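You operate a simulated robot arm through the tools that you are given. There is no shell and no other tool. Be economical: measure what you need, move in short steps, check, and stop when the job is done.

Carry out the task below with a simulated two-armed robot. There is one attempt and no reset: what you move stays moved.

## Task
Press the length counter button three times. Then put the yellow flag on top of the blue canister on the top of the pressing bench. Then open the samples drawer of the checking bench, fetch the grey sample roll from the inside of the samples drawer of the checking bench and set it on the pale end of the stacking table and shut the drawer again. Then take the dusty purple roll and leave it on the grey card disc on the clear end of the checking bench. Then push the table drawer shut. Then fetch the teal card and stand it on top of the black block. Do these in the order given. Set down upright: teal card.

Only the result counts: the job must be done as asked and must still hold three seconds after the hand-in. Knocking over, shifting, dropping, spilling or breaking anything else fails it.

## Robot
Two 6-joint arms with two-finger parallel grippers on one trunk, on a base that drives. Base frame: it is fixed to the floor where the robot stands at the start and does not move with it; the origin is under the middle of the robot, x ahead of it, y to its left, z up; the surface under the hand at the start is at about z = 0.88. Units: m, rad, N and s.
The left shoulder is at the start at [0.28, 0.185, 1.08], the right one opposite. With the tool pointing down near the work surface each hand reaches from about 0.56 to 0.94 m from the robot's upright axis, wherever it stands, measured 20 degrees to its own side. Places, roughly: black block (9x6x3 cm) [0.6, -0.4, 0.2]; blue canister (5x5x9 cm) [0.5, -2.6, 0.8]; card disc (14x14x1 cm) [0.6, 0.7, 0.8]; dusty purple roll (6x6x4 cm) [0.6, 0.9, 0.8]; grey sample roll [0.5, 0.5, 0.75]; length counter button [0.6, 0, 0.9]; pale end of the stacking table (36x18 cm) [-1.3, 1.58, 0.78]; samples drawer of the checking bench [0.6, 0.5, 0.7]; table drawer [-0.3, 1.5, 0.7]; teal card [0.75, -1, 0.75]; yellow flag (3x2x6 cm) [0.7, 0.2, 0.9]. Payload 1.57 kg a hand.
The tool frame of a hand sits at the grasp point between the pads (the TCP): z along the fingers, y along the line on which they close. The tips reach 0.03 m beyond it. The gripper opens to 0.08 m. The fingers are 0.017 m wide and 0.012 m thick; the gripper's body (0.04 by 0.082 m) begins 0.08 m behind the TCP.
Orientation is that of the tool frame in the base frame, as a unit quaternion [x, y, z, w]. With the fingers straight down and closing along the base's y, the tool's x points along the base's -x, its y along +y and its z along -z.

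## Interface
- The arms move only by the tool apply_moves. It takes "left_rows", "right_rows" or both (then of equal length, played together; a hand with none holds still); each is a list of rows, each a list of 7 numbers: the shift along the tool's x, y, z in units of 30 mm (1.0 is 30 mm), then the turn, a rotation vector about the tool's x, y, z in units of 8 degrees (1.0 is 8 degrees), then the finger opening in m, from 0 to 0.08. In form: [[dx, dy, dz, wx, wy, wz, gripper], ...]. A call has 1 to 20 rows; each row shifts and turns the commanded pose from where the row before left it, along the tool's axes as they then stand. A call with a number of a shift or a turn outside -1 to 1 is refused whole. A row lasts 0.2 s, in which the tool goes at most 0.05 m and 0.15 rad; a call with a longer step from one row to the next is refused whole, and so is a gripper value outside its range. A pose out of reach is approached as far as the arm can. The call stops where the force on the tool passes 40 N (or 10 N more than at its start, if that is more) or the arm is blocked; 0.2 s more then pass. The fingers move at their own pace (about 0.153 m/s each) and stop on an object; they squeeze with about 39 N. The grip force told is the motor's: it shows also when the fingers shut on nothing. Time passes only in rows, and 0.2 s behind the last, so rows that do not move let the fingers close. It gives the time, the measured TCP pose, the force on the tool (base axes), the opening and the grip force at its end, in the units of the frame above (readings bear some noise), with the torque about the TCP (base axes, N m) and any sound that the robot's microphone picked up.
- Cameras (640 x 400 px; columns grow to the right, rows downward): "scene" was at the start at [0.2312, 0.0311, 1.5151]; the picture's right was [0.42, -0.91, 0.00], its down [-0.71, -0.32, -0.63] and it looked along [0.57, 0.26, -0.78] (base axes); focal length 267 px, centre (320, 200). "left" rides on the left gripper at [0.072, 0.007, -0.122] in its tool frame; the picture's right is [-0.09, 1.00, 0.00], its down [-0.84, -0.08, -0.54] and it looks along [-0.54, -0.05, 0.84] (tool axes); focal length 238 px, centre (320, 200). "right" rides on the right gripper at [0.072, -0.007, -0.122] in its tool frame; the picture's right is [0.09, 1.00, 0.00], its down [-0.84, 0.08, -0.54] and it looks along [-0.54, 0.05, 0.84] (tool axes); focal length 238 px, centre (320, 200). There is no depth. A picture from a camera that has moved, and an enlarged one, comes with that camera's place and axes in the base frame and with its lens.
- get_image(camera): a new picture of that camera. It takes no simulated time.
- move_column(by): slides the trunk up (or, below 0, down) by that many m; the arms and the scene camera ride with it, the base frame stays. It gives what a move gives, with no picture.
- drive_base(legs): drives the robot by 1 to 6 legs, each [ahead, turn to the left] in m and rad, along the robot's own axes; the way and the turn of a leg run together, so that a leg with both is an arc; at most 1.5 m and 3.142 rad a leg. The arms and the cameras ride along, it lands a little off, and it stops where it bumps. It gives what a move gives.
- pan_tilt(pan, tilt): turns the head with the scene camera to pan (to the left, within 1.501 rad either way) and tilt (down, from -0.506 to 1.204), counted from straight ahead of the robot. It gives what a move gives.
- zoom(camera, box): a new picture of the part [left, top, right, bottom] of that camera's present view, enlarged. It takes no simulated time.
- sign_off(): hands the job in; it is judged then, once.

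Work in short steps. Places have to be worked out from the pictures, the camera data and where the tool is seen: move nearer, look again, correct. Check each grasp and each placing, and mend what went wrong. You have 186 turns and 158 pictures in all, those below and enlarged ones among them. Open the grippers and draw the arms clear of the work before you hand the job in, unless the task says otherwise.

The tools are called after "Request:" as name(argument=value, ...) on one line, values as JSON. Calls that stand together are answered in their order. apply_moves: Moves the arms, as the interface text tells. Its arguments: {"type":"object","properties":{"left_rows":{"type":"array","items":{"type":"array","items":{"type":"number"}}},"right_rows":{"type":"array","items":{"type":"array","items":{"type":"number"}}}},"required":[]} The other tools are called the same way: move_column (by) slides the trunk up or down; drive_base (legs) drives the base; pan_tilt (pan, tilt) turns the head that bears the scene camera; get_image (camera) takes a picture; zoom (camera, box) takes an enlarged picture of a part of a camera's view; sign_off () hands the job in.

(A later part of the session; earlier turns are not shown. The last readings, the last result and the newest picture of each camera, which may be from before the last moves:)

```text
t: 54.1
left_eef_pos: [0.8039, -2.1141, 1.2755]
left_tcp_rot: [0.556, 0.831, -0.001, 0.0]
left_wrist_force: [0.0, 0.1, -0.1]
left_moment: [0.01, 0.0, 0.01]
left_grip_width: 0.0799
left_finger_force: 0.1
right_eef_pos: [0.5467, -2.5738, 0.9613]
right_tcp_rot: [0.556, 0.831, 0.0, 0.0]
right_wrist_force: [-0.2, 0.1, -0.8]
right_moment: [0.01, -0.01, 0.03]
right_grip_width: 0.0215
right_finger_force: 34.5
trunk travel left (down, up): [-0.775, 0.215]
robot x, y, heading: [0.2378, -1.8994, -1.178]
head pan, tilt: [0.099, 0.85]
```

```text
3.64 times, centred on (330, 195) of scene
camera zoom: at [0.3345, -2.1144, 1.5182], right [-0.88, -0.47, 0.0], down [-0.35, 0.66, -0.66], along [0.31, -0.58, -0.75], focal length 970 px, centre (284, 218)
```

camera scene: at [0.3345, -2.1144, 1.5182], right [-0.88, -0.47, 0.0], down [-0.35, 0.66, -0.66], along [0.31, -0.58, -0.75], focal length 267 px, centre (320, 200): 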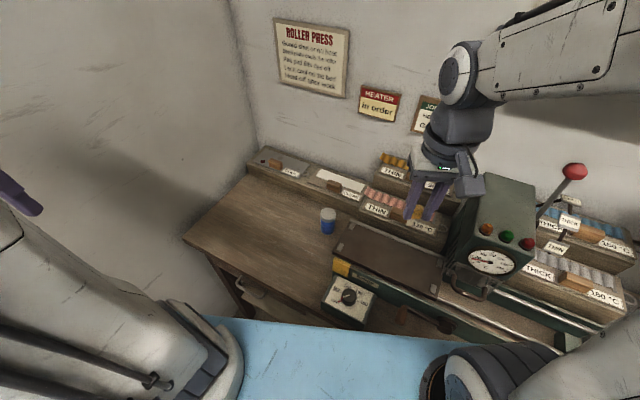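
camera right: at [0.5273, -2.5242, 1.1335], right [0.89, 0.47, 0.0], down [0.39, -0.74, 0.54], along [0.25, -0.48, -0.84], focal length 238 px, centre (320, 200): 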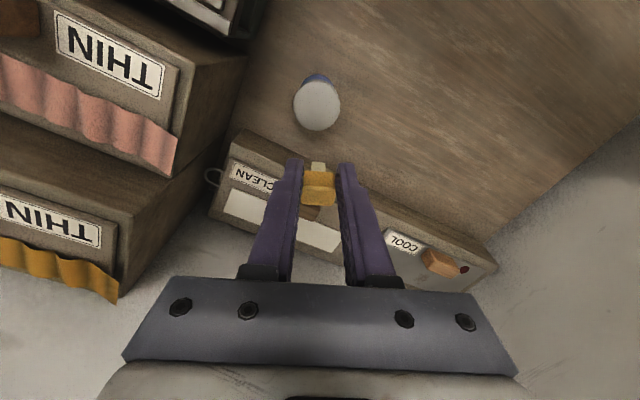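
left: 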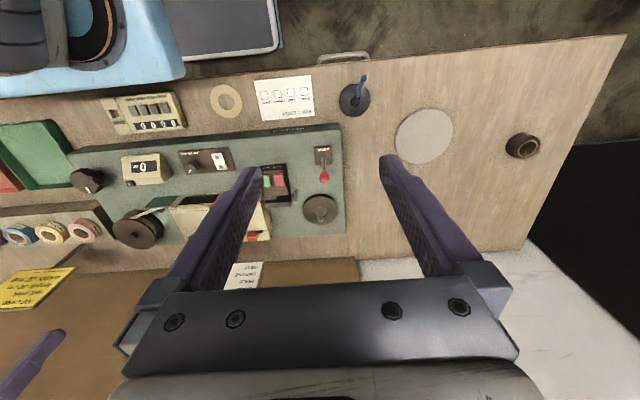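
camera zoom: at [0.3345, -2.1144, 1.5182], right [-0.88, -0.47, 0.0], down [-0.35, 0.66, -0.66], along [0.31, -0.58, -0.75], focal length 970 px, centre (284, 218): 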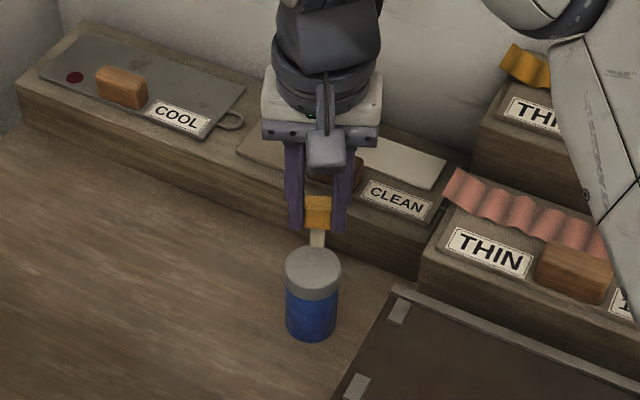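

Aligned within ~2 mm. I continue down 33 mm, then creep in 1.5 mm steps watching force.

Request:
apply_moves(right_rows=[[0, 0.06, 0.5, 0, 0, 0, 0.01], [0, 0, 0.4, 0, 0, 0, 0.01], [0, 0, 0.2, 0, 0, 0, 0.01], [0, 0, 0, 0, 0, 0, 0.01]])

Request:
zoom(camera="right", box=[240, 80, 400, 230])

Request:
zoom(camera="scene", box=[280, 140, 380, 250])

```text
t: 55.0
left_eef_pos: [0.8032, -2.1128, 1.2753]
left_tcp_rot: [0.556, 0.831, 0.0, 0.001]
left_wrist_force: [0.3, -0.8, -0.5]
left_moment: [0.0, -0.01, 0.0]
left_grip_width: 0.08
left_finger_force: 0.1
right_eef_pos: [0.5526, -2.5771, 0.9347]
right_tcp_rot: [0.557, 0.831, -0.002, 0.009]
right_wrist_force: [-0.6, -1.5, 13.3]
right_moment: [-0.29, -0.05, 0.01]
right_grip_width: 0.0217
right_finger_force: 34.8
trunk travel left (down, up): [-0.775, 0.215]
robot x, y, heading: [0.2351, -1.8947, -1.179]
head pan, tilt: [0.099, 0.85]
stopped in row 4 (right hand): the force on the tool passed its limit at 42 N (the readings are from after the stop); the commanded pose is now the measured one
```

```text
2.67 times, centred on (320, 155) of right
camera zoom: at [0.5173, -2.5114, 1.055], right [0.89, 0.47, 0.01], down [0.38, -0.74, 0.56], along [0.26, -0.49, -0.83], focal length 636 px, centre (320, 320)
```

zoom: 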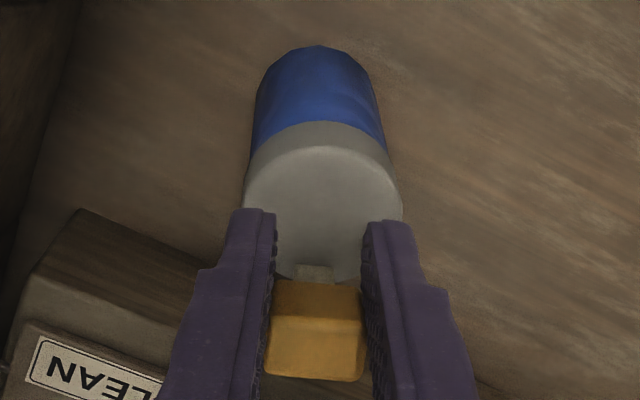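

```text
3.64 times, centred on (330, 195) of scene
camera zoom: at [0.3342, -2.114, 1.5178], right [-0.88, -0.47, 0.0], down [-0.35, 0.66, -0.66], along [0.31, -0.58, -0.75], focal length 970 px, centre (284, 218)
```

zoom: 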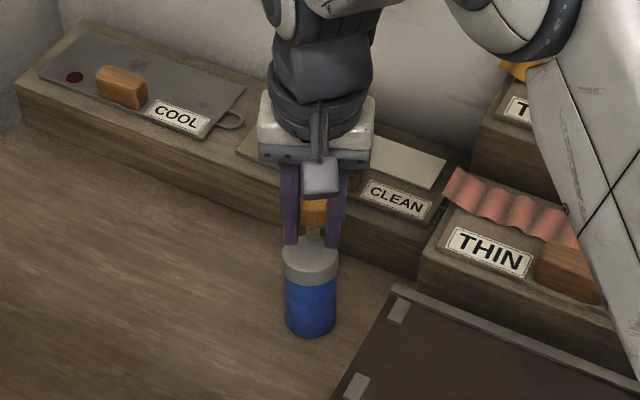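

Contact came ~20 mm early with 13 N left. I raise slightly to relieve the pressure and inspect.

Request:
apply_moves(right_rows=[[0, 0, -0.1, 0, 0, 0, 0.01], [0, 0, -0.1, 0, 0, 0, 0.01]])

Request:
zoom(camera="right", box=[240, 80, 400, 230])

Request:
zoom(camera="scene", box=[290, 170, 370, 240])

```text
t: 55.6
left_eef_pos: [0.8042, -2.1138, 1.2745]
left_tcp_rot: [0.556, 0.831, 0.0, 0.0]
left_wrist_force: [0.7, -0.5, 0.0]
left_moment: [-0.02, 0.02, 0.02]
left_grip_width: 0.0802
left_finger_force: 0.1
right_eef_pos: [0.5517, -2.575, 0.939]
right_tcp_rot: [0.556, 0.831, -0.001, 0.005]
right_wrist_force: [0.7, -0.7, 0.0]
right_moment: [0.02, 0.03, 0.02]
right_grip_width: 0.0215
right_finger_force: 34.7
trunk travel left (down, up): [-0.775, 0.215]
robot x, y, heading: [0.2371, -1.8977, -1.183]
head pan, tilt: [0.099, 0.85]
```

```text
2.67 times, centred on (320, 155) of right
camera zoom: at [0.5167, -2.5106, 1.0598], right [0.89, 0.47, 0.0], down [0.39, -0.74, 0.55], along [0.26, -0.49, -0.84], focal length 636 px, centre (320, 320)
```

zoom: 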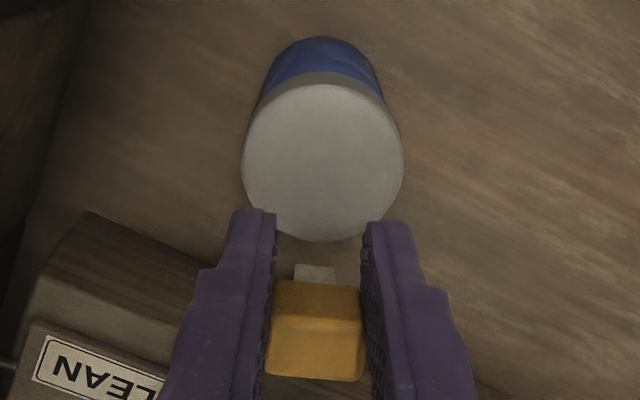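

```text
5.71 times, centred on (330, 205) of scene
camera zoom: at [0.3344, -2.1144, 1.518], right [-0.88, -0.47, 0.0], down [-0.35, 0.66, -0.66], along [0.31, -0.58, -0.75], focal length 1525 px, centre (263, 171)
```

zoom: 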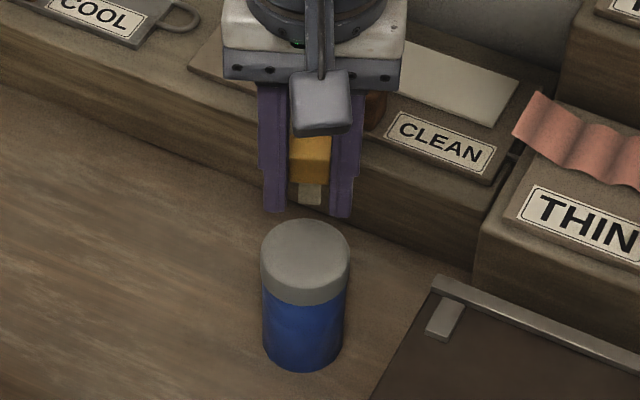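

The canister settled upright again; the flag slid ~14 mm up in the grip (stem bottom now at tip level) and contact was on the far rim, so the top is ~0.90 and the centre nearer. I raise a bit, level the hand, and shift ~14 mm toward the robot.

Request:
apply_moves(right_rows=[[0, 0, -0.3, 0.028, 0.067, 0, 0.01], [0.456, -0.053, 0, 0, 0, 0, 0.01], [0, 0, 0, 0, 0, 0, 0.01]])

Request:
zoom(camera="right", box=[240, 80, 400, 230])

Request:
zoom(camera="scene", box=[290, 170, 370, 240])

```text
t: 56.4
left_eef_pos: [0.8031, -2.1147, 1.2744]
left_tcp_rot: [0.556, 0.831, 0.0, 0.0]
left_wrist_force: [0.8, 0.0, -0.2]
left_moment: [0.01, -0.02, 0.01]
left_grip_width: 0.0799
left_finger_force: 0.0
right_eef_pos: [0.5448, -2.5618, 0.9476]
right_tcp_rot: [0.556, 0.831, 0.0, 0.0]
right_wrist_force: [0.2, -0.3, 0.5]
right_moment: [-0.02, -0.01, -0.02]
right_grip_width: 0.0219
right_finger_force: 34.9
trunk travel left (down, up): [-0.775, 0.215]
robot x, y, heading: [0.2314, -1.8971, -1.182]
head pan, tilt: [0.099, 0.85]
```

```text
2.67 times, centred on (320, 155) of right
camera zoom: at [0.51, -2.4992, 1.0695], right [0.89, 0.47, 0.0], down [0.39, -0.74, 0.54], along [0.25, -0.48, -0.84], focal length 636 px, centre (320, 320)
```

zoom: 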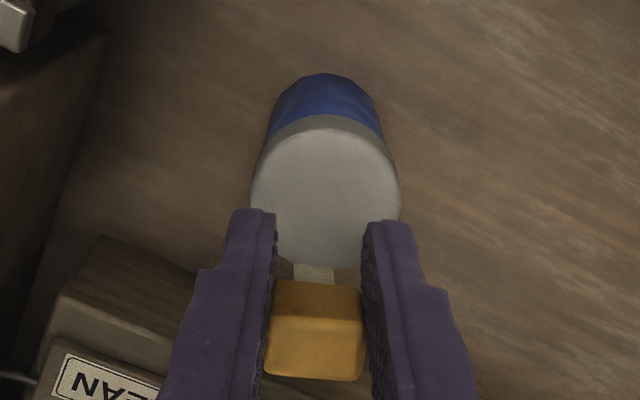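

```text
5.71 times, centred on (330, 205) of scene
camera zoom: at [0.3344, -2.1143, 1.5182], right [-0.88, -0.47, 0.0], down [-0.35, 0.66, -0.66], along [0.31, -0.58, -0.75], focal length 1525 px, centre (263, 171)
```

zoom: 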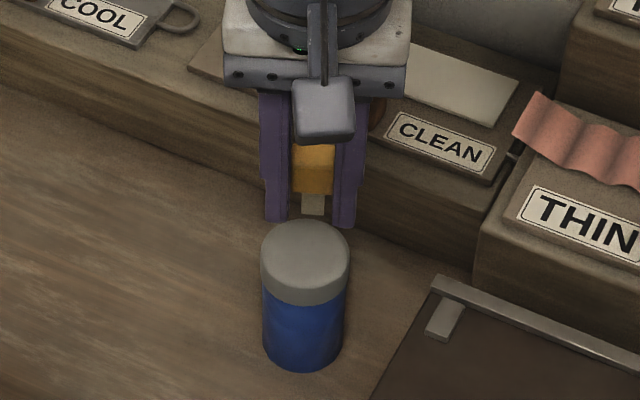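

Both cameras now agree: lid centre ≈[0.546, -2.561, 0.888] right under the TCP. I lower 18 mm, then creep.

Request:
apply_moves(right_rows=[[0, 0, 0.25, 0, 0, 0, 0.01], [0, 0, 0.25, 0, 0, 0, 0.01], [0, 0, 0.1, 0, 0, 0, 0.01]])

Request:
apply_moves(right_rows=[[0, 0, 0.07, 0, 0, 0, 0.01], [0, 0, 0.07, 0, 0, 0, 0.01]])

Request:
zoom(camera="scene", box=[290, 170, 370, 240])

```text
t: 57.2
left_eef_pos: [0.8027, -2.1143, 1.2763]
left_tcp_rot: [0.556, 0.831, 0.0, 0.0]
left_wrist_force: [0.1, -1.5, 0.6]
left_moment: [-0.01, 0.02, 0.01]
left_grip_width: 0.08
left_finger_force: 0.0
right_eef_pos: [0.5471, -2.5638, 0.9347]
right_tcp_rot: [0.556, 0.831, -0.001, 0.005]
right_wrist_force: [-3.4, 1.3, 28.9]
right_moment: [-0.55, -0.03, -0.03]
right_grip_width: 0.0215
right_finger_force: 35.0
trunk travel left (down, up): [-0.775, 0.215]
robot x, y, heading: [0.2338, -1.8994, -1.182]
head pan, tilt: [0.099, 0.85]
```

```text
t: 57.6
left_eef_pos: [0.8036, -2.1138, 1.275]
left_tcp_rot: [0.556, 0.831, 0.0, 0.0]
left_wrist_force: [0.0, 1.2, 0.8]
left_moment: [0.0, -0.04, 0.0]
left_grip_width: 0.0798
left_finger_force: 0.1
right_eef_pos: [0.5499, -2.5654, 0.9338]
right_tcp_rot: [0.556, 0.831, -0.001, 0.008]
right_wrist_force: [-1.9, 0.5, 14.4]
right_moment: [-0.27, -0.05, -0.02]
right_grip_width: 0.0214
right_finger_force: 35.2
trunk travel left (down, up): [-0.775, 0.215]
robot x, y, heading: [0.2369, -1.8952, -1.18]
head pan, tilt: [0.099, 0.85]
stopped in row 2 (right hand): the force on the tool passed its limit at 41 N (the readings are from after the stop); the commanded pose is now the measured one
```

```text
5.71 times, centred on (330, 205) of scene
camera zoom: at [0.334, -2.1139, 1.518], right [-0.88, -0.47, 0.0], down [-0.35, 0.66, -0.66], along [0.31, -0.58, -0.75], focal length 1525 px, centre (263, 171)
```

zoom: 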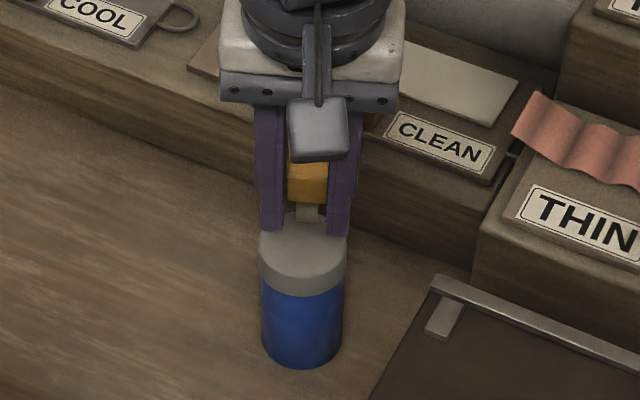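

Still touching the far rim with the top at ~0.905, so the centre is nearer (~[0.542, -2.552]). I raise, level, and shift further toward the robot.

Request:
apply_moves(right_rows=[[0, 0, -0.4, 0.052, 0.103, 0, 0.01], [0.513, -0.077, 0, 0, 0, 0, 0.01], [0, 0, 0, 0, 0, 0, 0.01]])

Request:
zoom(camera="right", box=[240, 80, 400, 230])

Request:
zoom(camera="scene", box=[290, 170, 370, 240])

```text
t: 58.4
left_eef_pos: [0.8045, -2.1146, 1.2753]
left_tcp_rot: [0.555, 0.832, 0.0, 0.0]
left_wrist_force: [0.5, 0.3, -0.1]
left_moment: [0.01, -0.01, 0.03]
left_grip_width: 0.0801
left_finger_force: 0.0
right_eef_pos: [0.5394, -2.551, 0.9444]
right_tcp_rot: [0.555, 0.832, -0.001, -0.003]
right_wrist_force: [-0.3, -0.4, 0.0]
right_moment: [0.0, 0.02, 0.04]
right_grip_width: 0.0211
right_finger_force: 34.4
trunk travel left (down, up): [-0.775, 0.215]
robot x, y, heading: [0.2319, -1.896, -1.182]
head pan, tilt: [0.099, 0.85]
```

```text
2.67 times, centred on (320, 155) of right
camera zoom: at [0.5062, -2.4884, 1.0671], right [0.89, 0.47, 0.0], down [0.39, -0.75, 0.54], along [0.25, -0.48, -0.84], focal length 636 px, centre (320, 320)
```

zoom: 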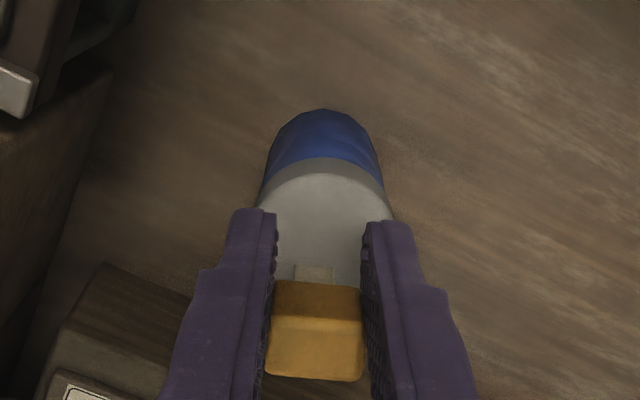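

```text
5.71 times, centred on (330, 205) of scene
camera zoom: at [0.3344, -2.1144, 1.5181], right [-0.88, -0.47, 0.0], down [-0.35, 0.66, -0.66], along [0.31, -0.58, -0.75], focal length 1525 px, centre (263, 171)
```

zoom: 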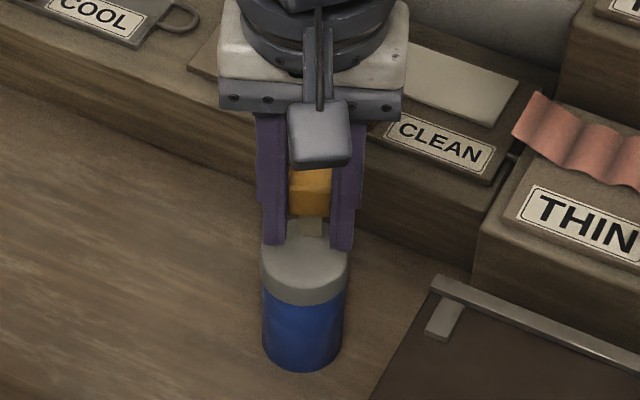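

The fingertips are ~7 mm below the stem, so it was the tips that touched. I centre (4.5 mm forward, 2 mm left), level, and lower gently until tips nearly touch.

Request:
apply_moves(right_rows=[[-0.15, 0.07, 0, -0.036, -0.028, 0, 0.01], [0, 0, 0.1, 0, 0, 0, 0.01], [0, 0, 0.07, 0, 0, 0, 0.01], [0, 0, 0, 0, 0, 0, 0.01]])

Request:
zoom(camera="scene", box=[300, 170, 360, 230])

Request:
zoom(camera="right", box=[240, 80, 400, 230])

```text
t: 59.4
left_eef_pos: [0.8038, -2.1144, 1.2752]
left_tcp_rot: [0.557, 0.831, 0.0, 0.0]
left_wrist_force: [0.1, -0.1, 0.6]
left_moment: [-0.01, -0.03, 0.03]
left_grip_width: 0.0802
left_finger_force: 0.1
right_eef_pos: [0.5437, -2.5559, 0.9387]
right_tcp_rot: [0.557, 0.831, 0.001, 0.0]
right_wrist_force: [-0.6, 1.0, -0.5]
right_moment: [-0.04, 0.0, -0.02]
right_grip_width: 0.0216
right_finger_force: 34.5
trunk travel left (down, up): [-0.775, 0.215]
robot x, y, heading: [0.2352, -1.8999, -1.183]
head pan, tilt: [0.099, 0.85]
```

```text
6.67 times, centred on (330, 200) of scene
camera zoom: at [0.3344, -2.1144, 1.5182], right [-0.88, -0.47, 0.0], down [-0.35, 0.66, -0.66], along [0.31, -0.58, -0.75], focal length 1779 px, centre (253, 200)
```

zoom: 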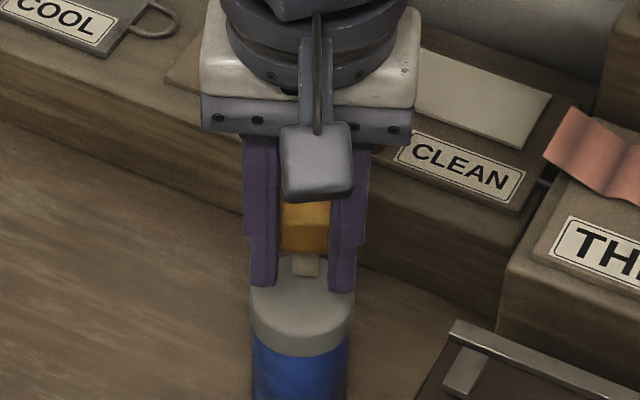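

```text
2.67 times, centred on (320, 155) of right
camera zoom: at [0.5084, -2.4915, 1.0607], right [0.89, 0.47, 0.0], down [0.39, -0.74, 0.54], along [0.25, -0.48, -0.84], focal length 636 px, centre (320, 320)
```

zoom: 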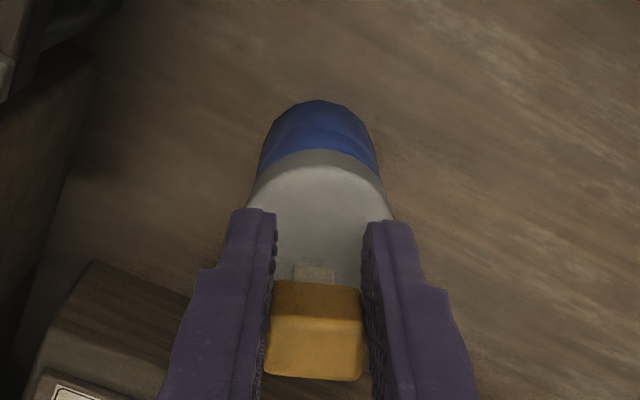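

Laterally centred; I nudge 3 mm back and lower in 1 mm steps to light contact.

Request:
apply_moves(right_rows=[[0.1, 0, 0.03, 0, 0, 0, 0.01], [0, 0, 0.03, 0, 0, 0, 0.01], [0, 0, 0.03, 0, 0, 0, 0.01]])

```text
t: 60.2
left_eef_pos: [0.8048, -2.1143, 1.2751]
left_tcp_rot: [0.556, 0.831, 0.001, 0.0]
left_wrist_force: [0.0, 0.7, 0.1]
left_moment: [0.0, -0.01, 0.02]
left_grip_width: 0.0801
left_finger_force: 0.1
right_eef_pos: [0.5401, -2.5516, 0.9367]
right_tcp_rot: [0.556, 0.831, 0.002, 0.0]
right_wrist_force: [0.0, 0.4, 0.3]
right_moment: [0.01, 0.04, 0.02]
right_grip_width: 0.0218
right_finger_force: 35.0
trunk travel left (down, up): [-0.775, 0.215]
robot x, y, heading: [0.2328, -1.8993, -1.18]
head pan, tilt: [0.099, 0.85]
```

Request:
apply_moves(right_rows=[[0, 0, 0.04, 0, 0, 0, 0.01], [0, 0, 0.03, 0, 0, 0, 0.01]])

Request:
zoom(camera="scene", box=[300, 170, 360, 230])

```text
t: 60.8
left_eef_pos: [0.8041, -2.113, 1.2738]
left_tcp_rot: [0.557, 0.831, 0.001, 0.0]
left_wrist_force: [0.5, 1.1, 0.3]
left_moment: [0.02, 0.0, 0.0]
left_grip_width: 0.0801
left_finger_force: 0.1
right_eef_pos: [0.5414, -2.552, 0.9345]
right_tcp_rot: [0.556, 0.831, 0.002, 0.001]
right_wrist_force: [-0.4, 0.0, 4.0]
right_moment: [-0.04, 0.01, -0.03]
right_grip_width: 0.0217
right_finger_force: 35.0
trunk travel left (down, up): [-0.775, 0.215]
robot x, y, heading: [0.2321, -1.8941, -1.179]
head pan, tilt: [0.099, 0.85]
```

```text
6.67 times, centred on (330, 200) of scene
camera zoom: at [0.3342, -2.1143, 1.5183], right [-0.88, -0.47, 0.0], down [-0.35, 0.66, -0.66], along [0.31, -0.58, -0.75], focal length 1779 px, centre (253, 200)
```

zoom: 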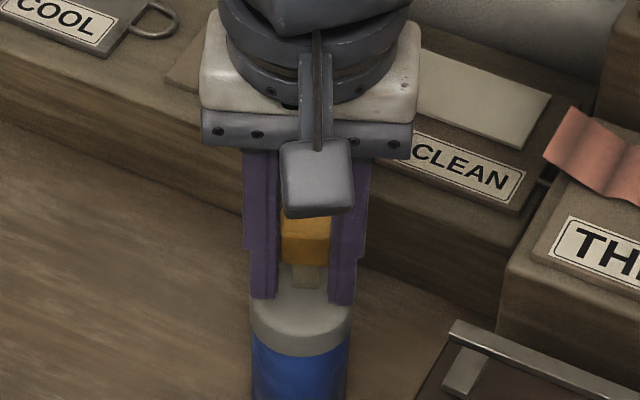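

Light 4 N contact, centred. I loosen the fingers by ~2 mm so the flag slides down onto the lid between them.

Request:
apply_moves(right_rows=[[0, 0, -0.03, 0, 0, 0, 0.01], [0, 0, 0, 0, 0, 0, 0.0235], [0, 0, 0, 0, 0, 0, 0.0235]])

Request:
zoom(camera="scene", box=[300, 170, 360, 230])

Request:
zoom(camera="right", box=[240, 80, 400, 230])

```text
t: 61.6
left_eef_pos: [0.8032, -2.1139, 1.2748]
left_tcp_rot: [0.557, 0.831, 0.0, 0.0]
left_wrist_force: [-0.7, -0.6, 1.0]
left_moment: [0.0, 0.0, 0.02]
left_grip_width: 0.0797
left_finger_force: 0.0
right_eef_pos: [0.5416, -2.5533, 0.9344]
right_tcp_rot: [0.556, 0.831, 0.001, 0.0]
right_wrist_force: [0.7, -0.5, -0.1]
right_moment: [0.02, 0.03, -0.03]
right_grip_width: 0.0241
right_finger_force: 0.3
trunk travel left (down, up): [-0.775, 0.215]
robot x, y, heading: [0.2333, -1.8987, -1.183]
head pan, tilt: [0.099, 0.85]
```

```text
6.67 times, centred on (330, 200) of scene
camera zoom: at [0.3344, -2.1145, 1.5181], right [-0.88, -0.47, 0.0], down [-0.35, 0.66, -0.66], along [0.31, -0.58, -0.75], focal length 1779 px, centre (253, 200)
```

zoom: 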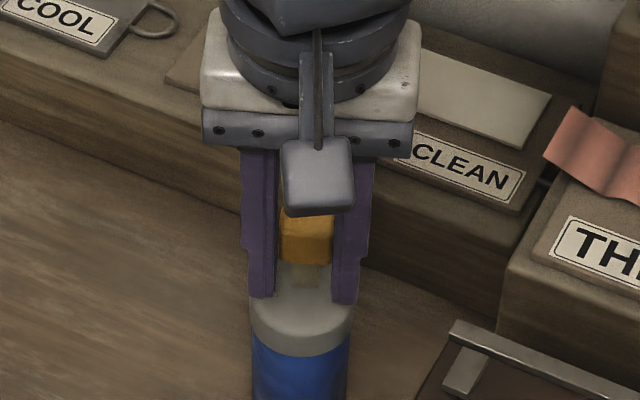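

```text
2.67 times, centred on (320, 155) of right
camera zoom: at [0.5069, -2.4891, 1.0565], right [0.89, 0.47, 0.0], down [0.39, -0.75, 0.54], along [0.25, -0.48, -0.84], focal length 636 px, centre (320, 320)
```

zoom: 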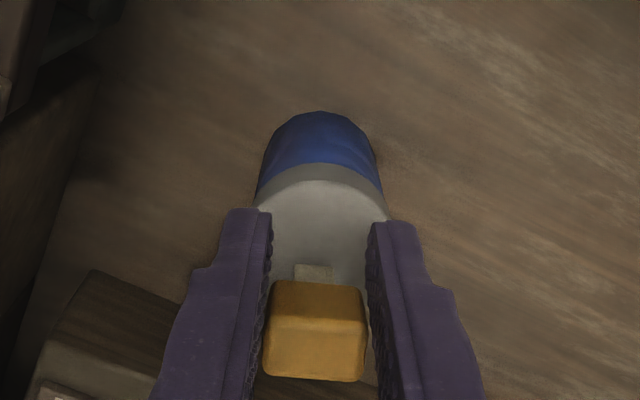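

The flag stands free and upright on the lid. I open wider and lift straight away.

Request:
apply_moves(right_rows=[[0, 0, 0, 0, 0, 0, 0.04], [0, 0, -0.3, 0, 0, 0, 0.04], [0, 0, -0.6, 0, 0, 0, 0.04], [0, 0, -1, 0, 0, 0, 0.04], [0, 0, -1, 0, 0, 0, 0.04], [0, 0, -1, 0, 0, 0, 0.04], [0, 0, -1, 0, 0, 0, 0.04], [0, 0, -1, 0, 0, 0, 0.04], [0, 0, -1, 0, 0, 0, 0.04]])

Request:
zoom(camera="scene", box=[260, 140, 400, 250])

Request:
get_image(camera="right")

```text
t: 63.6
left_eef_pos: [0.8035, -2.1153, 1.275]
left_tcp_rot: [0.556, 0.831, -0.001, 0.0]
left_wrist_force: [0.3, -1.5, 0.7]
left_moment: [-0.03, 0.0, 0.0]
left_grip_width: 0.0798
left_finger_force: 0.1
right_eef_pos: [0.5437, -2.5542, 1.1431]
right_tcp_rot: [0.556, 0.831, 0.001, -0.001]
right_wrist_force: [0.5, 0.4, -0.7]
right_moment: [0.02, -0.02, -0.01]
right_grip_width: 0.04
right_finger_force: 0.1
trunk travel left (down, up): [-0.775, 0.215]
robot x, y, heading: [0.2333, -1.8969, -1.181]
head pan, tilt: [0.099, 0.85]
```

```text
3.64 times, centred on (330, 195) of scene
camera zoom: at [0.3343, -2.1144, 1.5182], right [-0.88, -0.47, 0.0], down [-0.35, 0.66, -0.66], along [0.31, -0.58, -0.75], focal length 970 px, centre (284, 218)
```

zoom: 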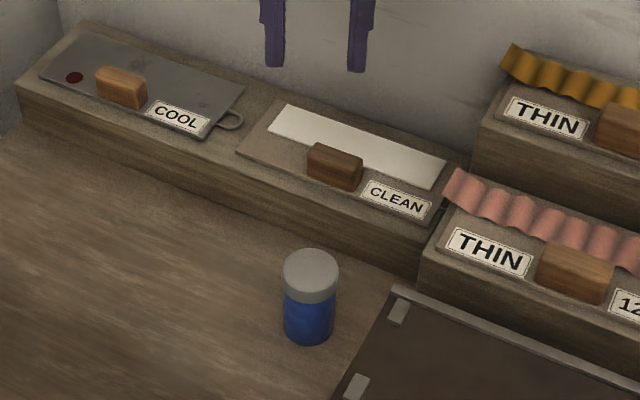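

```text
109 pictures are left
camera right: at [0.5086, -2.4895, 1.2653], right [0.89, 0.47, 0.0], down [0.39, -0.74, 0.54], along [0.25, -0.48, -0.84], focal length 238 px, centre (320, 200)
```

right: 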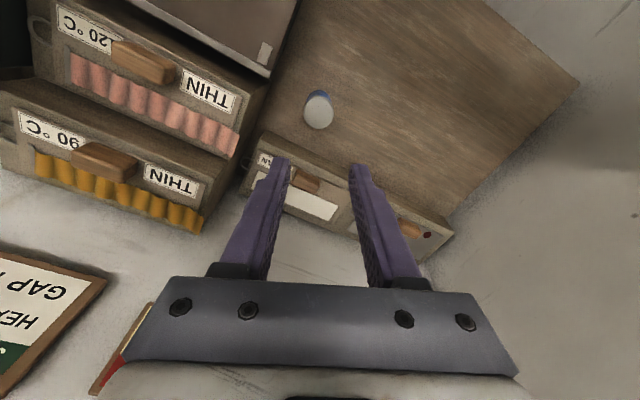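

The flag isn't on the lid. I look at the whole scene to find it.

Request:
get_image(camera="scene")

```text
108 pictures are left
camera scene: at [0.3343, -2.1144, 1.5182], right [-0.88, -0.47, 0.0], down [-0.35, 0.66, -0.66], along [0.31, -0.58, -0.75], focal length 267 px, centre (320, 200)
```

scene: 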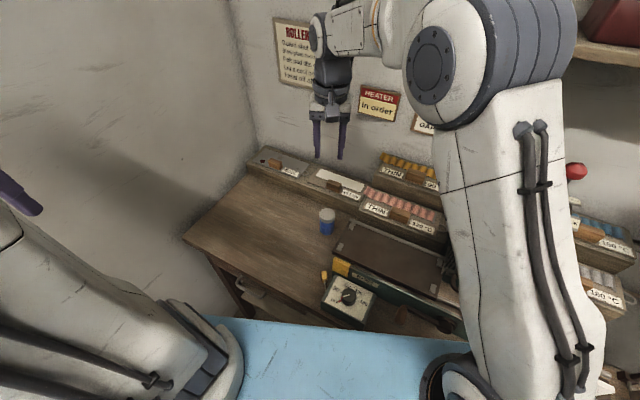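

A yellow item lies near the dial box on the bench front. I zoom in there.

Request:
zoom(camera="scene", box=[280, 240, 380, 320])

```text
5.00 times, centred on (330, 280) of scene
camera zoom: at [0.3343, -2.1144, 1.5182], right [-0.88, -0.47, 0.0], down [-0.35, 0.66, -0.66], along [0.31, -0.58, -0.75], focal length 1334 px, centre (270, -200)
```

zoom: 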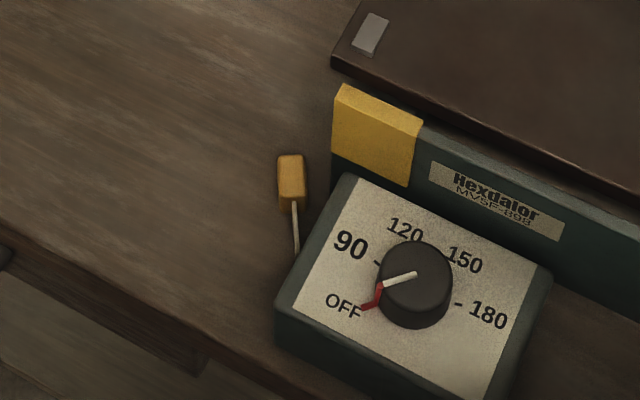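

The flag lies on the bench left of the dial box, head at ≈[0.479, -2.408]; its stem is a thin strip, so I'll lay it across the lid instead. I hover over the head for a look.

Request:
apply_moves(right_rows=[[0.889, -0.02, 0, 0, 0, 0, 0.05], [0.889, -0.02, 0, 0, 0, 0, 0.05], [0.889, -0.02, 0, 0, 0, 0, 0.05], [0.889, -0.02, 0, 0, 0, 0, 0.05], [0.889, -0.02, 0, 0, 0, 0, 0.05], [0.889, -0.02, 0, 0, 0, 0, 0.05], [0, 0, 0.95, 0, 0, 0, 0.05], [0, 0, 0.95, 0, 0, 0, 0.05], [0, 0, 0.95, 0, 0, 0, 0.05], [0, 0, 0.95, 0, 0, 0, 0.05], [0, 0, 0.95, 0, 0, 0, 0.05], [0, 0, 0.95, 0, 0, 0, 0.05], [0, 0, 0.95, 0, 0, 0, 0.05]])

Request:
get_image(camera="right")

```text
t: 66.4
left_eef_pos: [0.803, -2.1125, 1.2754]
left_tcp_rot: [0.556, 0.831, 0.0, 0.0]
left_wrist_force: [0.7, 0.1, 0.1]
left_moment: [-0.01, -0.03, -0.02]
left_grip_width: 0.08
left_finger_force: 0.2
right_eef_pos: [0.4796, -2.4062, 0.9438]
right_tcp_rot: [0.557, 0.831, 0.001, 0.001]
right_wrist_force: [-2.4, 3.2, 30.6]
right_moment: [-0.38, 0.89, -0.15]
right_grip_width: 0.0513
right_finger_force: 0.4
trunk travel left (down, up): [-0.775, 0.215]
robot x, y, heading: [0.2348, -1.895, -1.184]
head pan, tilt: [0.099, 0.85]
```

```text
106 pictures are left
camera right: at [0.4439, -2.3418, 1.0657], right [0.89, 0.46, 0.0], down [0.39, -0.74, 0.54], along [0.26, -0.48, -0.84], focal length 238 px, centre (320, 200)
```

right: 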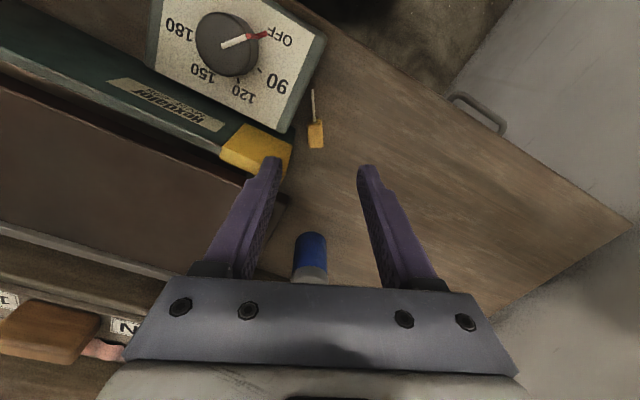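

The right finger touched the press's yellow end (30 N). I lift 30 mm at once and zoom on the flag to plan a different grip.

Request:
apply_moves(right_rows=[[0, 0, -0.5, 0, 0, 0, 0.05], [0, 0, -0.5, 0, 0, 0, 0.05]])

Request:
zoom(camera="right", box=[240, 80, 400, 180])

```text
t: 67.0
left_eef_pos: [0.804, -2.1141, 1.2753]
left_tcp_rot: [0.556, 0.831, 0.0, 0.0]
left_wrist_force: [0.6, 0.0, -1.1]
left_moment: [0.01, 0.02, -0.04]
left_grip_width: 0.08
left_finger_force: 0.1
right_eef_pos: [0.4766, -2.4052, 0.9725]
right_tcp_rot: [0.556, 0.831, 0.0, -0.001]
right_wrist_force: [-0.9, 0.0, 0.3]
right_moment: [0.01, -0.01, -0.02]
right_grip_width: 0.05
right_finger_force: 0.0
trunk travel left (down, up): [-0.775, 0.215]
robot x, y, heading: [0.2357, -1.8968, -1.184]
head pan, tilt: [0.099, 0.85]
```

```text
4.00 times, centred on (320, 130) of right
camera zoom: at [0.4426, -2.3412, 1.0946], right [0.89, 0.47, 0.0], down [0.39, -0.75, 0.54], along [0.25, -0.48, -0.84], focal length 953 px, centre (320, 480)
```

zoom: 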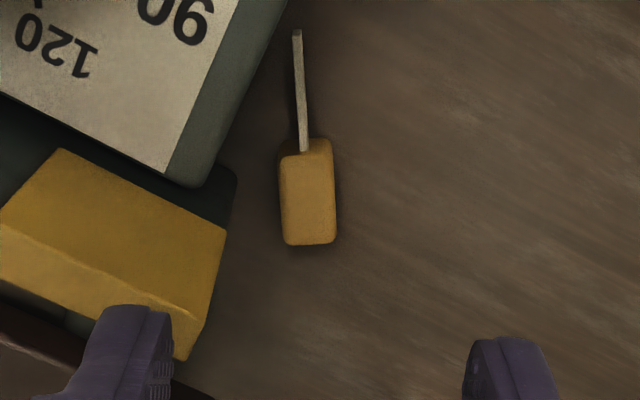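

The flag's head is beside the press wall with a wedge-shaped gap that widens forward. I'll slip the right finger in at the head's front end: shift 22 mm forward, 6 mm left, opening 36 mm, and descend partway to check.

Request:
apply_moves(right_rows=[[-0.75, 0.21, 0, 0, 0, 0, 0.036], [0, 0, 1, 0, 0, 0, 0.036], [0, 0, 0.6, 0, 0, 0, 0.036], [0, 0, 0.6, 0, 0, 0, 0.036], [0, 0, 0, 0, 0, 0, 0.036]])

Request:
zoom(camera="right", box=[240, 80, 400, 180])

```text
t: 67.6
left_eef_pos: [0.8041, -2.1144, 1.2748]
left_tcp_rot: [0.556, 0.831, -0.001, 0.0]
left_wrist_force: [-0.7, -0.3, -0.2]
left_moment: [0.01, 0.01, 0.01]
left_grip_width: 0.08
left_finger_force: 0.0
right_eef_pos: [0.4924, -2.4235, 0.9599]
right_tcp_rot: [0.557, 0.83, 0.0, 0.0]
right_wrist_force: [0.1, 4.6, 12.0]
right_moment: [-0.04, 0.31, -0.15]
right_grip_width: 0.0356
right_finger_force: 0.0
trunk travel left (down, up): [-0.775, 0.215]
robot x, y, heading: [0.2356, -1.8992, -1.179]
head pan, tilt: [0.099, 0.85]
stopped in row 2 (right hand): the force on the tool passed its limit at 84 N (the readings are from after the stop); the commanded pose is now the measured one
```

```text
4.00 times, centred on (320, 130) of right
camera zoom: at [0.4575, -2.3598, 1.0819], right [0.89, 0.46, 0.0], down [0.39, -0.75, 0.54], along [0.25, -0.48, -0.84], focal length 953 px, centre (320, 480)
```

zoom: 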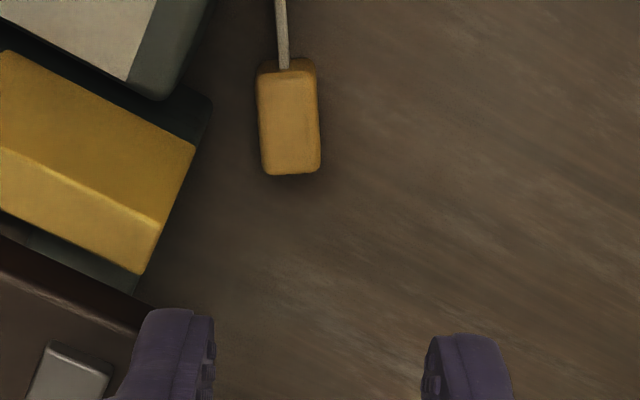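

The finger grazed the platen's corner. Safer: press lightly on the head's top with closed fingers and drag the flag left, away from the press. I rise, close, and hover over the head.

Request:
apply_moves(right_rows=[[0, 0, -0.8, 0, 0, 0, 0.03], [0.62, -0.356, 0, 0, 0, 0, 0], [0, 0, 0, 0, 0, 0, 0], [0, 0, 1, 0, 0, 0, 0], [0, 0, 1, 0, 0, 0, 0], [0, 0, 0.8, 0, 0, 0, 0]])

Request:
zoom(camera="right", box=[240, 80, 400, 180])

Request:
zoom(camera="scene", box=[280, 210, 380, 290])

```text
t: 69.0
left_eef_pos: [0.804, -2.1135, 1.2744]
left_tcp_rot: [0.556, 0.831, -0.001, 0.001]
left_wrist_force: [0.0, -0.2, -0.2]
left_moment: [0.0, 0.0, 0.03]
left_grip_width: 0.08
left_finger_force: 0.0
right_eef_pos: [0.4759, -2.4117, 0.9001]
right_tcp_rot: [0.556, 0.831, 0.001, 0.0]
right_wrist_force: [-1.1, 0.2, -0.1]
right_moment: [-0.01, -0.01, -0.01]
right_grip_width: 0.0
right_finger_force: 21.0
trunk travel left (down, up): [-0.775, 0.215]
robot x, y, heading: [0.2332, -1.8983, -1.18]
head pan, tilt: [0.099, 0.85]
```

```text
4.00 times, centred on (320, 130) of right
camera zoom: at [0.4418, -2.3474, 1.0216], right [0.89, 0.46, 0.0], down [0.39, -0.74, 0.54], along [0.25, -0.48, -0.84], focal length 953 px, centre (320, 480)
```

zoom: 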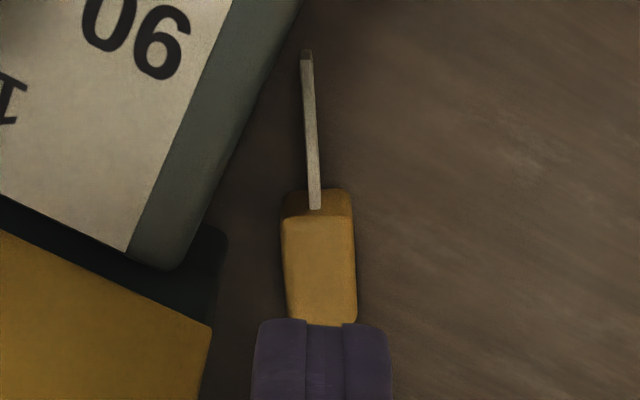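

```text
5.00 times, centred on (330, 250) of scene
camera zoom: at [0.3343, -2.1144, 1.5182], right [-0.88, -0.47, 0.0], down [-0.35, 0.66, -0.66], along [0.31, -0.58, -0.75], focal length 1334 px, centre (270, -50)
```

zoom: 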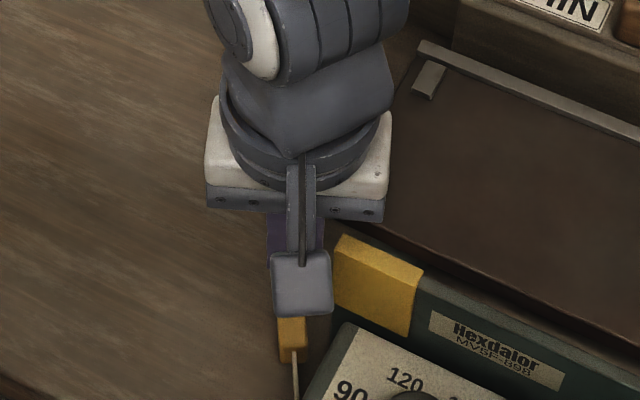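

The tips are centred above the head. I descend to contact with a light press.

Request:
apply_moves(right_rows=[[0.08, 0, 0.6, 0, 0, 0, 0], [0, 0, 0.4, 0, 0, 0, 0], [0, 0, 0.07, 0, 0, 0, 0]])

```text
t: 69.8
left_eef_pos: [0.8042, -2.1143, 1.2749]
left_tcp_rot: [0.556, 0.831, 0.0, 0.0]
left_wrist_force: [1.0, -0.9, -0.4]
left_moment: [0.0, 0.0, -0.02]
left_grip_width: 0.0801
left_finger_force: 0.0
right_eef_pos: [0.4737, -2.4088, 0.8681]
right_tcp_rot: [0.556, 0.831, 0.001, 0.0]
right_wrist_force: [-0.1, -0.4, 0.2]
right_moment: [-0.04, -0.02, -0.01]
right_grip_width: 0.0004
right_finger_force: 21.1
trunk travel left (down, up): [-0.775, 0.215]
robot x, y, heading: [0.2341, -1.8958, -1.181]
head pan, tilt: [0.099, 0.85]
```

Request:
apply_moves(right_rows=[[0, 0, 0.06, 0, 0, 0, 0], [0, 0, 0.06, 0, 0, 0, 0]])

```text
t: 70.4
left_eef_pos: [0.8038, -2.1128, 1.2739]
left_tcp_rot: [0.557, 0.831, -0.001, 0.0]
left_wrist_force: [0.0, -0.7, -0.3]
left_moment: [0.01, -0.04, 0.01]
left_grip_width: 0.0798
left_finger_force: 0.1
right_eef_pos: [0.4743, -2.4086, 0.864]
right_tcp_rot: [0.556, 0.831, 0.001, 0.001]
right_wrist_force: [-1.6, 0.4, 0.2]
right_moment: [0.0, 0.05, -0.02]
right_grip_width: 0.0001
right_finger_force: 21.7
trunk travel left (down, up): [-0.775, 0.215]
robot x, y, heading: [0.2335, -1.8944, -1.181]
head pan, tilt: [0.099, 0.85]
```

Request:
apply_moves(right_rows=[[0, 0, 0.05, 0, 0, 0, 0], [0, 0, 0.05, 0, 0, 0, 0]])

```text
t: 71.0
left_eef_pos: [0.8037, -2.1134, 1.2743]
left_tcp_rot: [0.557, 0.831, 0.0, 0.0]
left_wrist_force: [0.9, 0.4, -0.3]
left_moment: [0.01, 0.0, 0.04]
left_grip_width: 0.0799
left_finger_force: 0.0
right_eef_pos: [0.4759, -2.408, 0.8597]
right_tcp_rot: [0.556, 0.831, 0.002, 0.001]
right_wrist_force: [1.0, -0.7, -0.9]
right_moment: [0.04, -0.01, 0.03]
right_grip_width: 0.0001
right_finger_force: 21.2
trunk travel left (down, up): [-0.775, 0.215]
robot x, y, heading: [0.2347, -1.8996, -1.18]
head pan, tilt: [0.099, 0.85]
```

Request:
apply_moves(right_rows=[[0, 0, 0.05, 0, 0, 0, 0], [0, 0, 0.05, 0, 0, 0, 0]])

Request:
zoom(camera="right", box=[240, 80, 400, 180])

```text
t: 71.6
left_eef_pos: [0.804, -2.1139, 1.2753]
left_tcp_rot: [0.557, 0.831, 0.0, 0.0]
left_wrist_force: [0.0, -0.1, -0.5]
left_moment: [-0.04, -0.01, 0.0]
left_grip_width: 0.0799
left_finger_force: 0.1
right_eef_pos: [0.4737, -2.4087, 0.8566]
right_tcp_rot: [0.556, 0.831, 0.001, 0.001]
right_wrist_force: [0.6, 0.8, -0.1]
right_moment: [-0.02, 0.04, 0.01]
right_grip_width: 0.0
right_finger_force: 20.9
trunk travel left (down, up): [-0.775, 0.215]
robot x, y, heading: [0.2329, -1.8963, -1.181]
head pan, tilt: [0.099, 0.85]
```

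```text
4.00 times, centred on (320, 130) of right
camera zoom: at [0.4402, -2.3443, 0.9791], right [0.89, 0.46, 0.0], down [0.39, -0.74, 0.54], along [0.25, -0.48, -0.84], focal length 953 px, centre (320, 480)
```

zoom: 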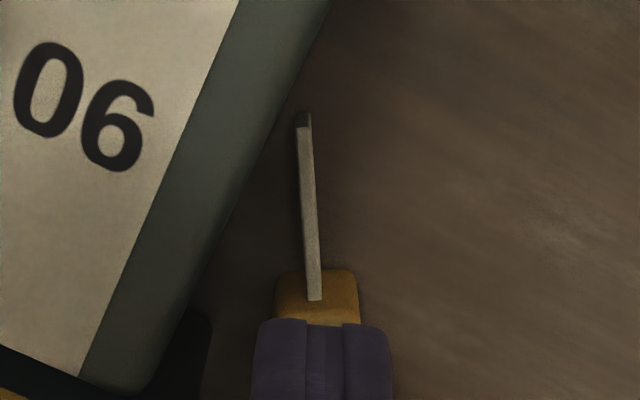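

Request:
apply_moves(right_rows=[[0, 0, 0.05, 0, 0, 0, 0], [0, 0, 0.05, 0, 0, 0, 0]])

Request:
apply_moves(right_rows=[[0, 0, 0.05, 0, 0, 0, 0], [0, 0, 0.03, 0, 0, 0, 0]])

```text
t: 72.2
left_eef_pos: [0.8053, -2.1139, 1.2739]
left_tcp_rot: [0.556, 0.831, 0.0, 0.0]
left_wrist_force: [0.2, 0.0, 0.6]
left_moment: [0.03, -0.01, 0.04]
left_grip_width: 0.0801
left_finger_force: 0.0
right_eef_pos: [0.4744, -2.4081, 0.8545]
right_tcp_rot: [0.556, 0.831, 0.001, 0.0]
right_wrist_force: [0.0, -0.1, -1.0]
right_moment: [0.0, -0.01, 0.01]
right_grip_width: 0.0001
right_finger_force: 21.0
trunk travel left (down, up): [-0.775, 0.215]
robot x, y, heading: [0.2367, -1.8949, -1.176]
head pan, tilt: [0.099, 0.85]
```

```text
t: 72.8
left_eef_pos: [0.8038, -2.1124, 1.2757]
left_tcp_rot: [0.556, 0.831, 0.0, 0.0]
left_wrist_force: [-0.4, -0.2, -0.6]
left_moment: [0.02, 0.0, 0.01]
left_grip_width: 0.0798
left_finger_force: 0.1
right_eef_pos: [0.4749, -2.4086, 0.8531]
right_tcp_rot: [0.556, 0.831, 0.002, 0.002]
right_wrist_force: [-4.0, -1.5, 27.2]
right_moment: [-0.12, 0.11, -0.05]
right_grip_width: 0.0
right_finger_force: 21.1
trunk travel left (down, up): [-0.775, 0.215]
robot x, y, heading: [0.2333, -1.8992, -1.182]
head pan, tilt: [0.099, 0.85]
```

Contact at tip z≈0.824 (27 N). I ease to ~10 N and drag left 45 mm.

Request:
apply_moves(right_rows=[[0, 0, -0.045, 0, 0, 0, 0], [0, 0.2, 0, 0, 0, 0, 0], [0, 0.25, 0, 0, 0, 0, 0], [0, 0.25, 0, 0, 0, 0, 0], [0, 0.25, 0, 0, 0, 0, 0], [0, 0.25, 0, 0, 0, 0, 0], [0, 0.25, 0, 0, 0, 0, 0], [0, 0, 0, 0, 0, 0, 0]])

Request:
zoom(camera="right", box=[200, 60, 440, 210])

```text
t: 74.6
left_eef_pos: [0.8036, -2.1143, 1.2745]
left_tcp_rot: [0.556, 0.831, 0.0, 0.0]
left_wrist_force: [-0.4, 0.0, 0.6]
left_moment: [-0.05, -0.02, -0.02]
left_grip_width: 0.0801
left_finger_force: 0.1
right_eef_pos: [0.514, -2.3922, 0.8526]
right_tcp_rot: [0.557, 0.831, 0.001, 0.0]
right_wrist_force: [0.1, 0.4, -0.9]
right_moment: [0.01, 0.02, 0.02]
right_grip_width: 0.0
right_finger_force: 21.8
trunk travel left (down, up): [-0.775, 0.215]
robot x, y, heading: [0.2335, -1.895, -1.179]
head pan, tilt: [0.099, 0.85]
```

```text
2.67 times, centred on (320, 135) of right
camera zoom: at [0.4794, -2.3282, 0.9752], right [0.89, 0.46, 0.0], down [0.39, -0.75, 0.54], along [0.25, -0.48, -0.84], focal length 636 px, centre (320, 373)
```

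zoom: 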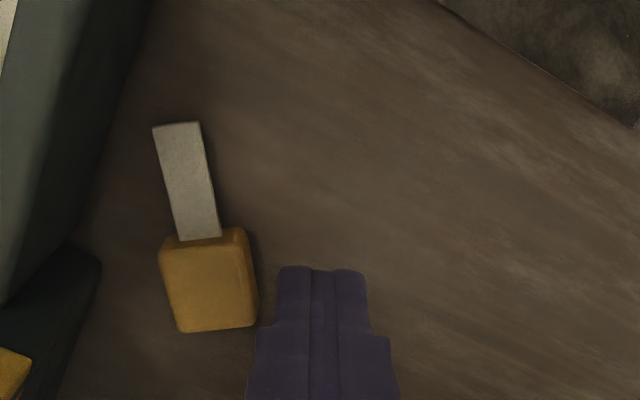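

The flag tipped onto its broad side and moved only ~1 cm. It won't tip again, so I repeat the drag, pressing on its left half.

Request:
apply_moves(right_rows=[[0, 0, -0.5, 0, 0, 0, 0], [0, -0.65, 0, 0, 0, 0, 0], [0, 0, 0.3, 0, 0, 0, 0], [0, 0, 0.2, 0, 0, 0, 0]])

Request:
apply_moves(right_rows=[[0, 0, 0.05, 0, 0, 0, 0], [0, 0, 0.05, 0, 0, 0, 0], [0, 0, 0.05, 0, 0, 0, 0]])

Request:
zoom(camera="right", box=[200, 60, 440, 210])

```text
t: 75.6
left_eef_pos: [0.8048, -2.1139, 1.2745]
left_tcp_rot: [0.557, 0.831, 0.0, -0.001]
left_wrist_force: [-0.8, -0.2, 0.4]
left_moment: [0.0, -0.01, 0.02]
left_grip_width: 0.0798
left_finger_force: 0.0
right_eef_pos: [0.4967, -2.3997, 0.8528]
right_tcp_rot: [0.556, 0.831, 0.001, 0.001]
right_wrist_force: [0.6, 0.5, -0.1]
right_moment: [0.01, 0.02, 0.0]
right_grip_width: 0.0001
right_finger_force: 20.7
trunk travel left (down, up): [-0.775, 0.215]
robot x, y, heading: [0.2354, -1.8952, -1.184]
head pan, tilt: [0.099, 0.85]
```

```text
t: 76.4
left_eef_pos: [0.8045, -2.1137, 1.2743]
left_tcp_rot: [0.556, 0.831, 0.0, -0.001]
left_wrist_force: [-0.9, -0.8, -0.1]
left_moment: [-0.01, -0.03, 0.0]
left_grip_width: 0.0801
left_finger_force: 0.1
right_eef_pos: [0.4975, -2.3998, 0.8487]
right_tcp_rot: [0.556, 0.831, 0.0, 0.001]
right_wrist_force: [0.0, -1.1, -0.1]
right_moment: [0.03, 0.01, -0.01]
right_grip_width: 0.0002
right_finger_force: 21.3
trunk travel left (down, up): [-0.775, 0.215]
robot x, y, heading: [0.2338, -1.8976, -1.182]
head pan, tilt: [0.099, 0.85]
```

```text
2.67 times, centred on (320, 135) of right
camera zoom: at [0.4625, -2.3357, 0.9708], right [0.89, 0.46, 0.0], down [0.39, -0.74, 0.54], along [0.25, -0.48, -0.84], focal length 636 px, centre (320, 373)
```

zoom: 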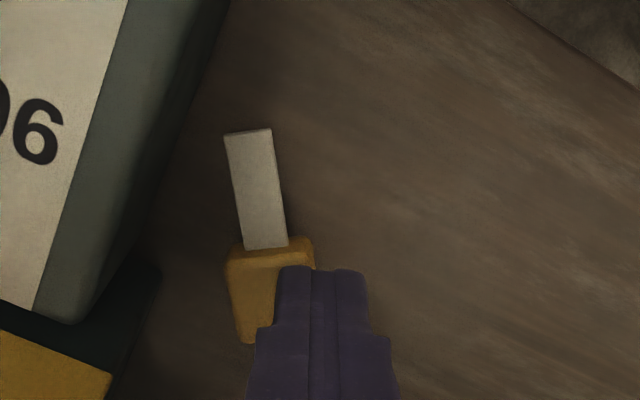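

Finger overlaps the head's left part. I continue down to contact.

Request:
apply_moves(right_rows=[[0, 0, 0.05, 0, 0, 0, 0], [0, 0, 0.05, 0, 0, 0, 0]])

Request:
apply_moves(right_rows=[[0, 0, 0.05, 0, 0, 0, 0], [0, 0, 0.03, 0, 0, 0, 0]])

```text
t: 77.0
left_eef_pos: [0.8042, -2.1147, 1.2747]
left_tcp_rot: [0.557, 0.831, 0.0, 0.0]
left_wrist_force: [-0.7, -1.1, 0.3]
left_moment: [0.02, -0.02, 0.03]
left_grip_width: 0.0799
left_finger_force: 0.1
right_eef_pos: [0.4969, -2.3986, 0.8459]
right_tcp_rot: [0.556, 0.831, 0.001, 0.001]
right_wrist_force: [0.5, 1.0, 0.1]
right_moment: [0.0, -0.01, -0.03]
right_grip_width: 0.0001
right_finger_force: 21.2
trunk travel left (down, up): [-0.775, 0.215]
robot x, y, heading: [0.2331, -1.899, -1.18]
head pan, tilt: [0.099, 0.85]
```

```text
t: 77.6
left_eef_pos: [0.8037, -2.1127, 1.2743]
left_tcp_rot: [0.556, 0.831, -0.001, 0.0]
left_wrist_force: [0.8, 0.1, 0.5]
left_moment: [0.0, 0.0, 0.03]
left_grip_width: 0.0801
left_finger_force: 0.1
right_eef_pos: [0.4955, -2.3999, 0.8444]
right_tcp_rot: [0.556, 0.831, 0.0, 0.001]
right_wrist_force: [-0.6, 0.4, 23.1]
right_moment: [-0.09, 0.02, -0.02]
right_grip_width: 0.0001
right_finger_force: 21.5
trunk travel left (down, up): [-0.775, 0.215]
robot x, y, heading: [0.234, -1.8993, -1.181]
head pan, tilt: [0.099, 0.85]
```

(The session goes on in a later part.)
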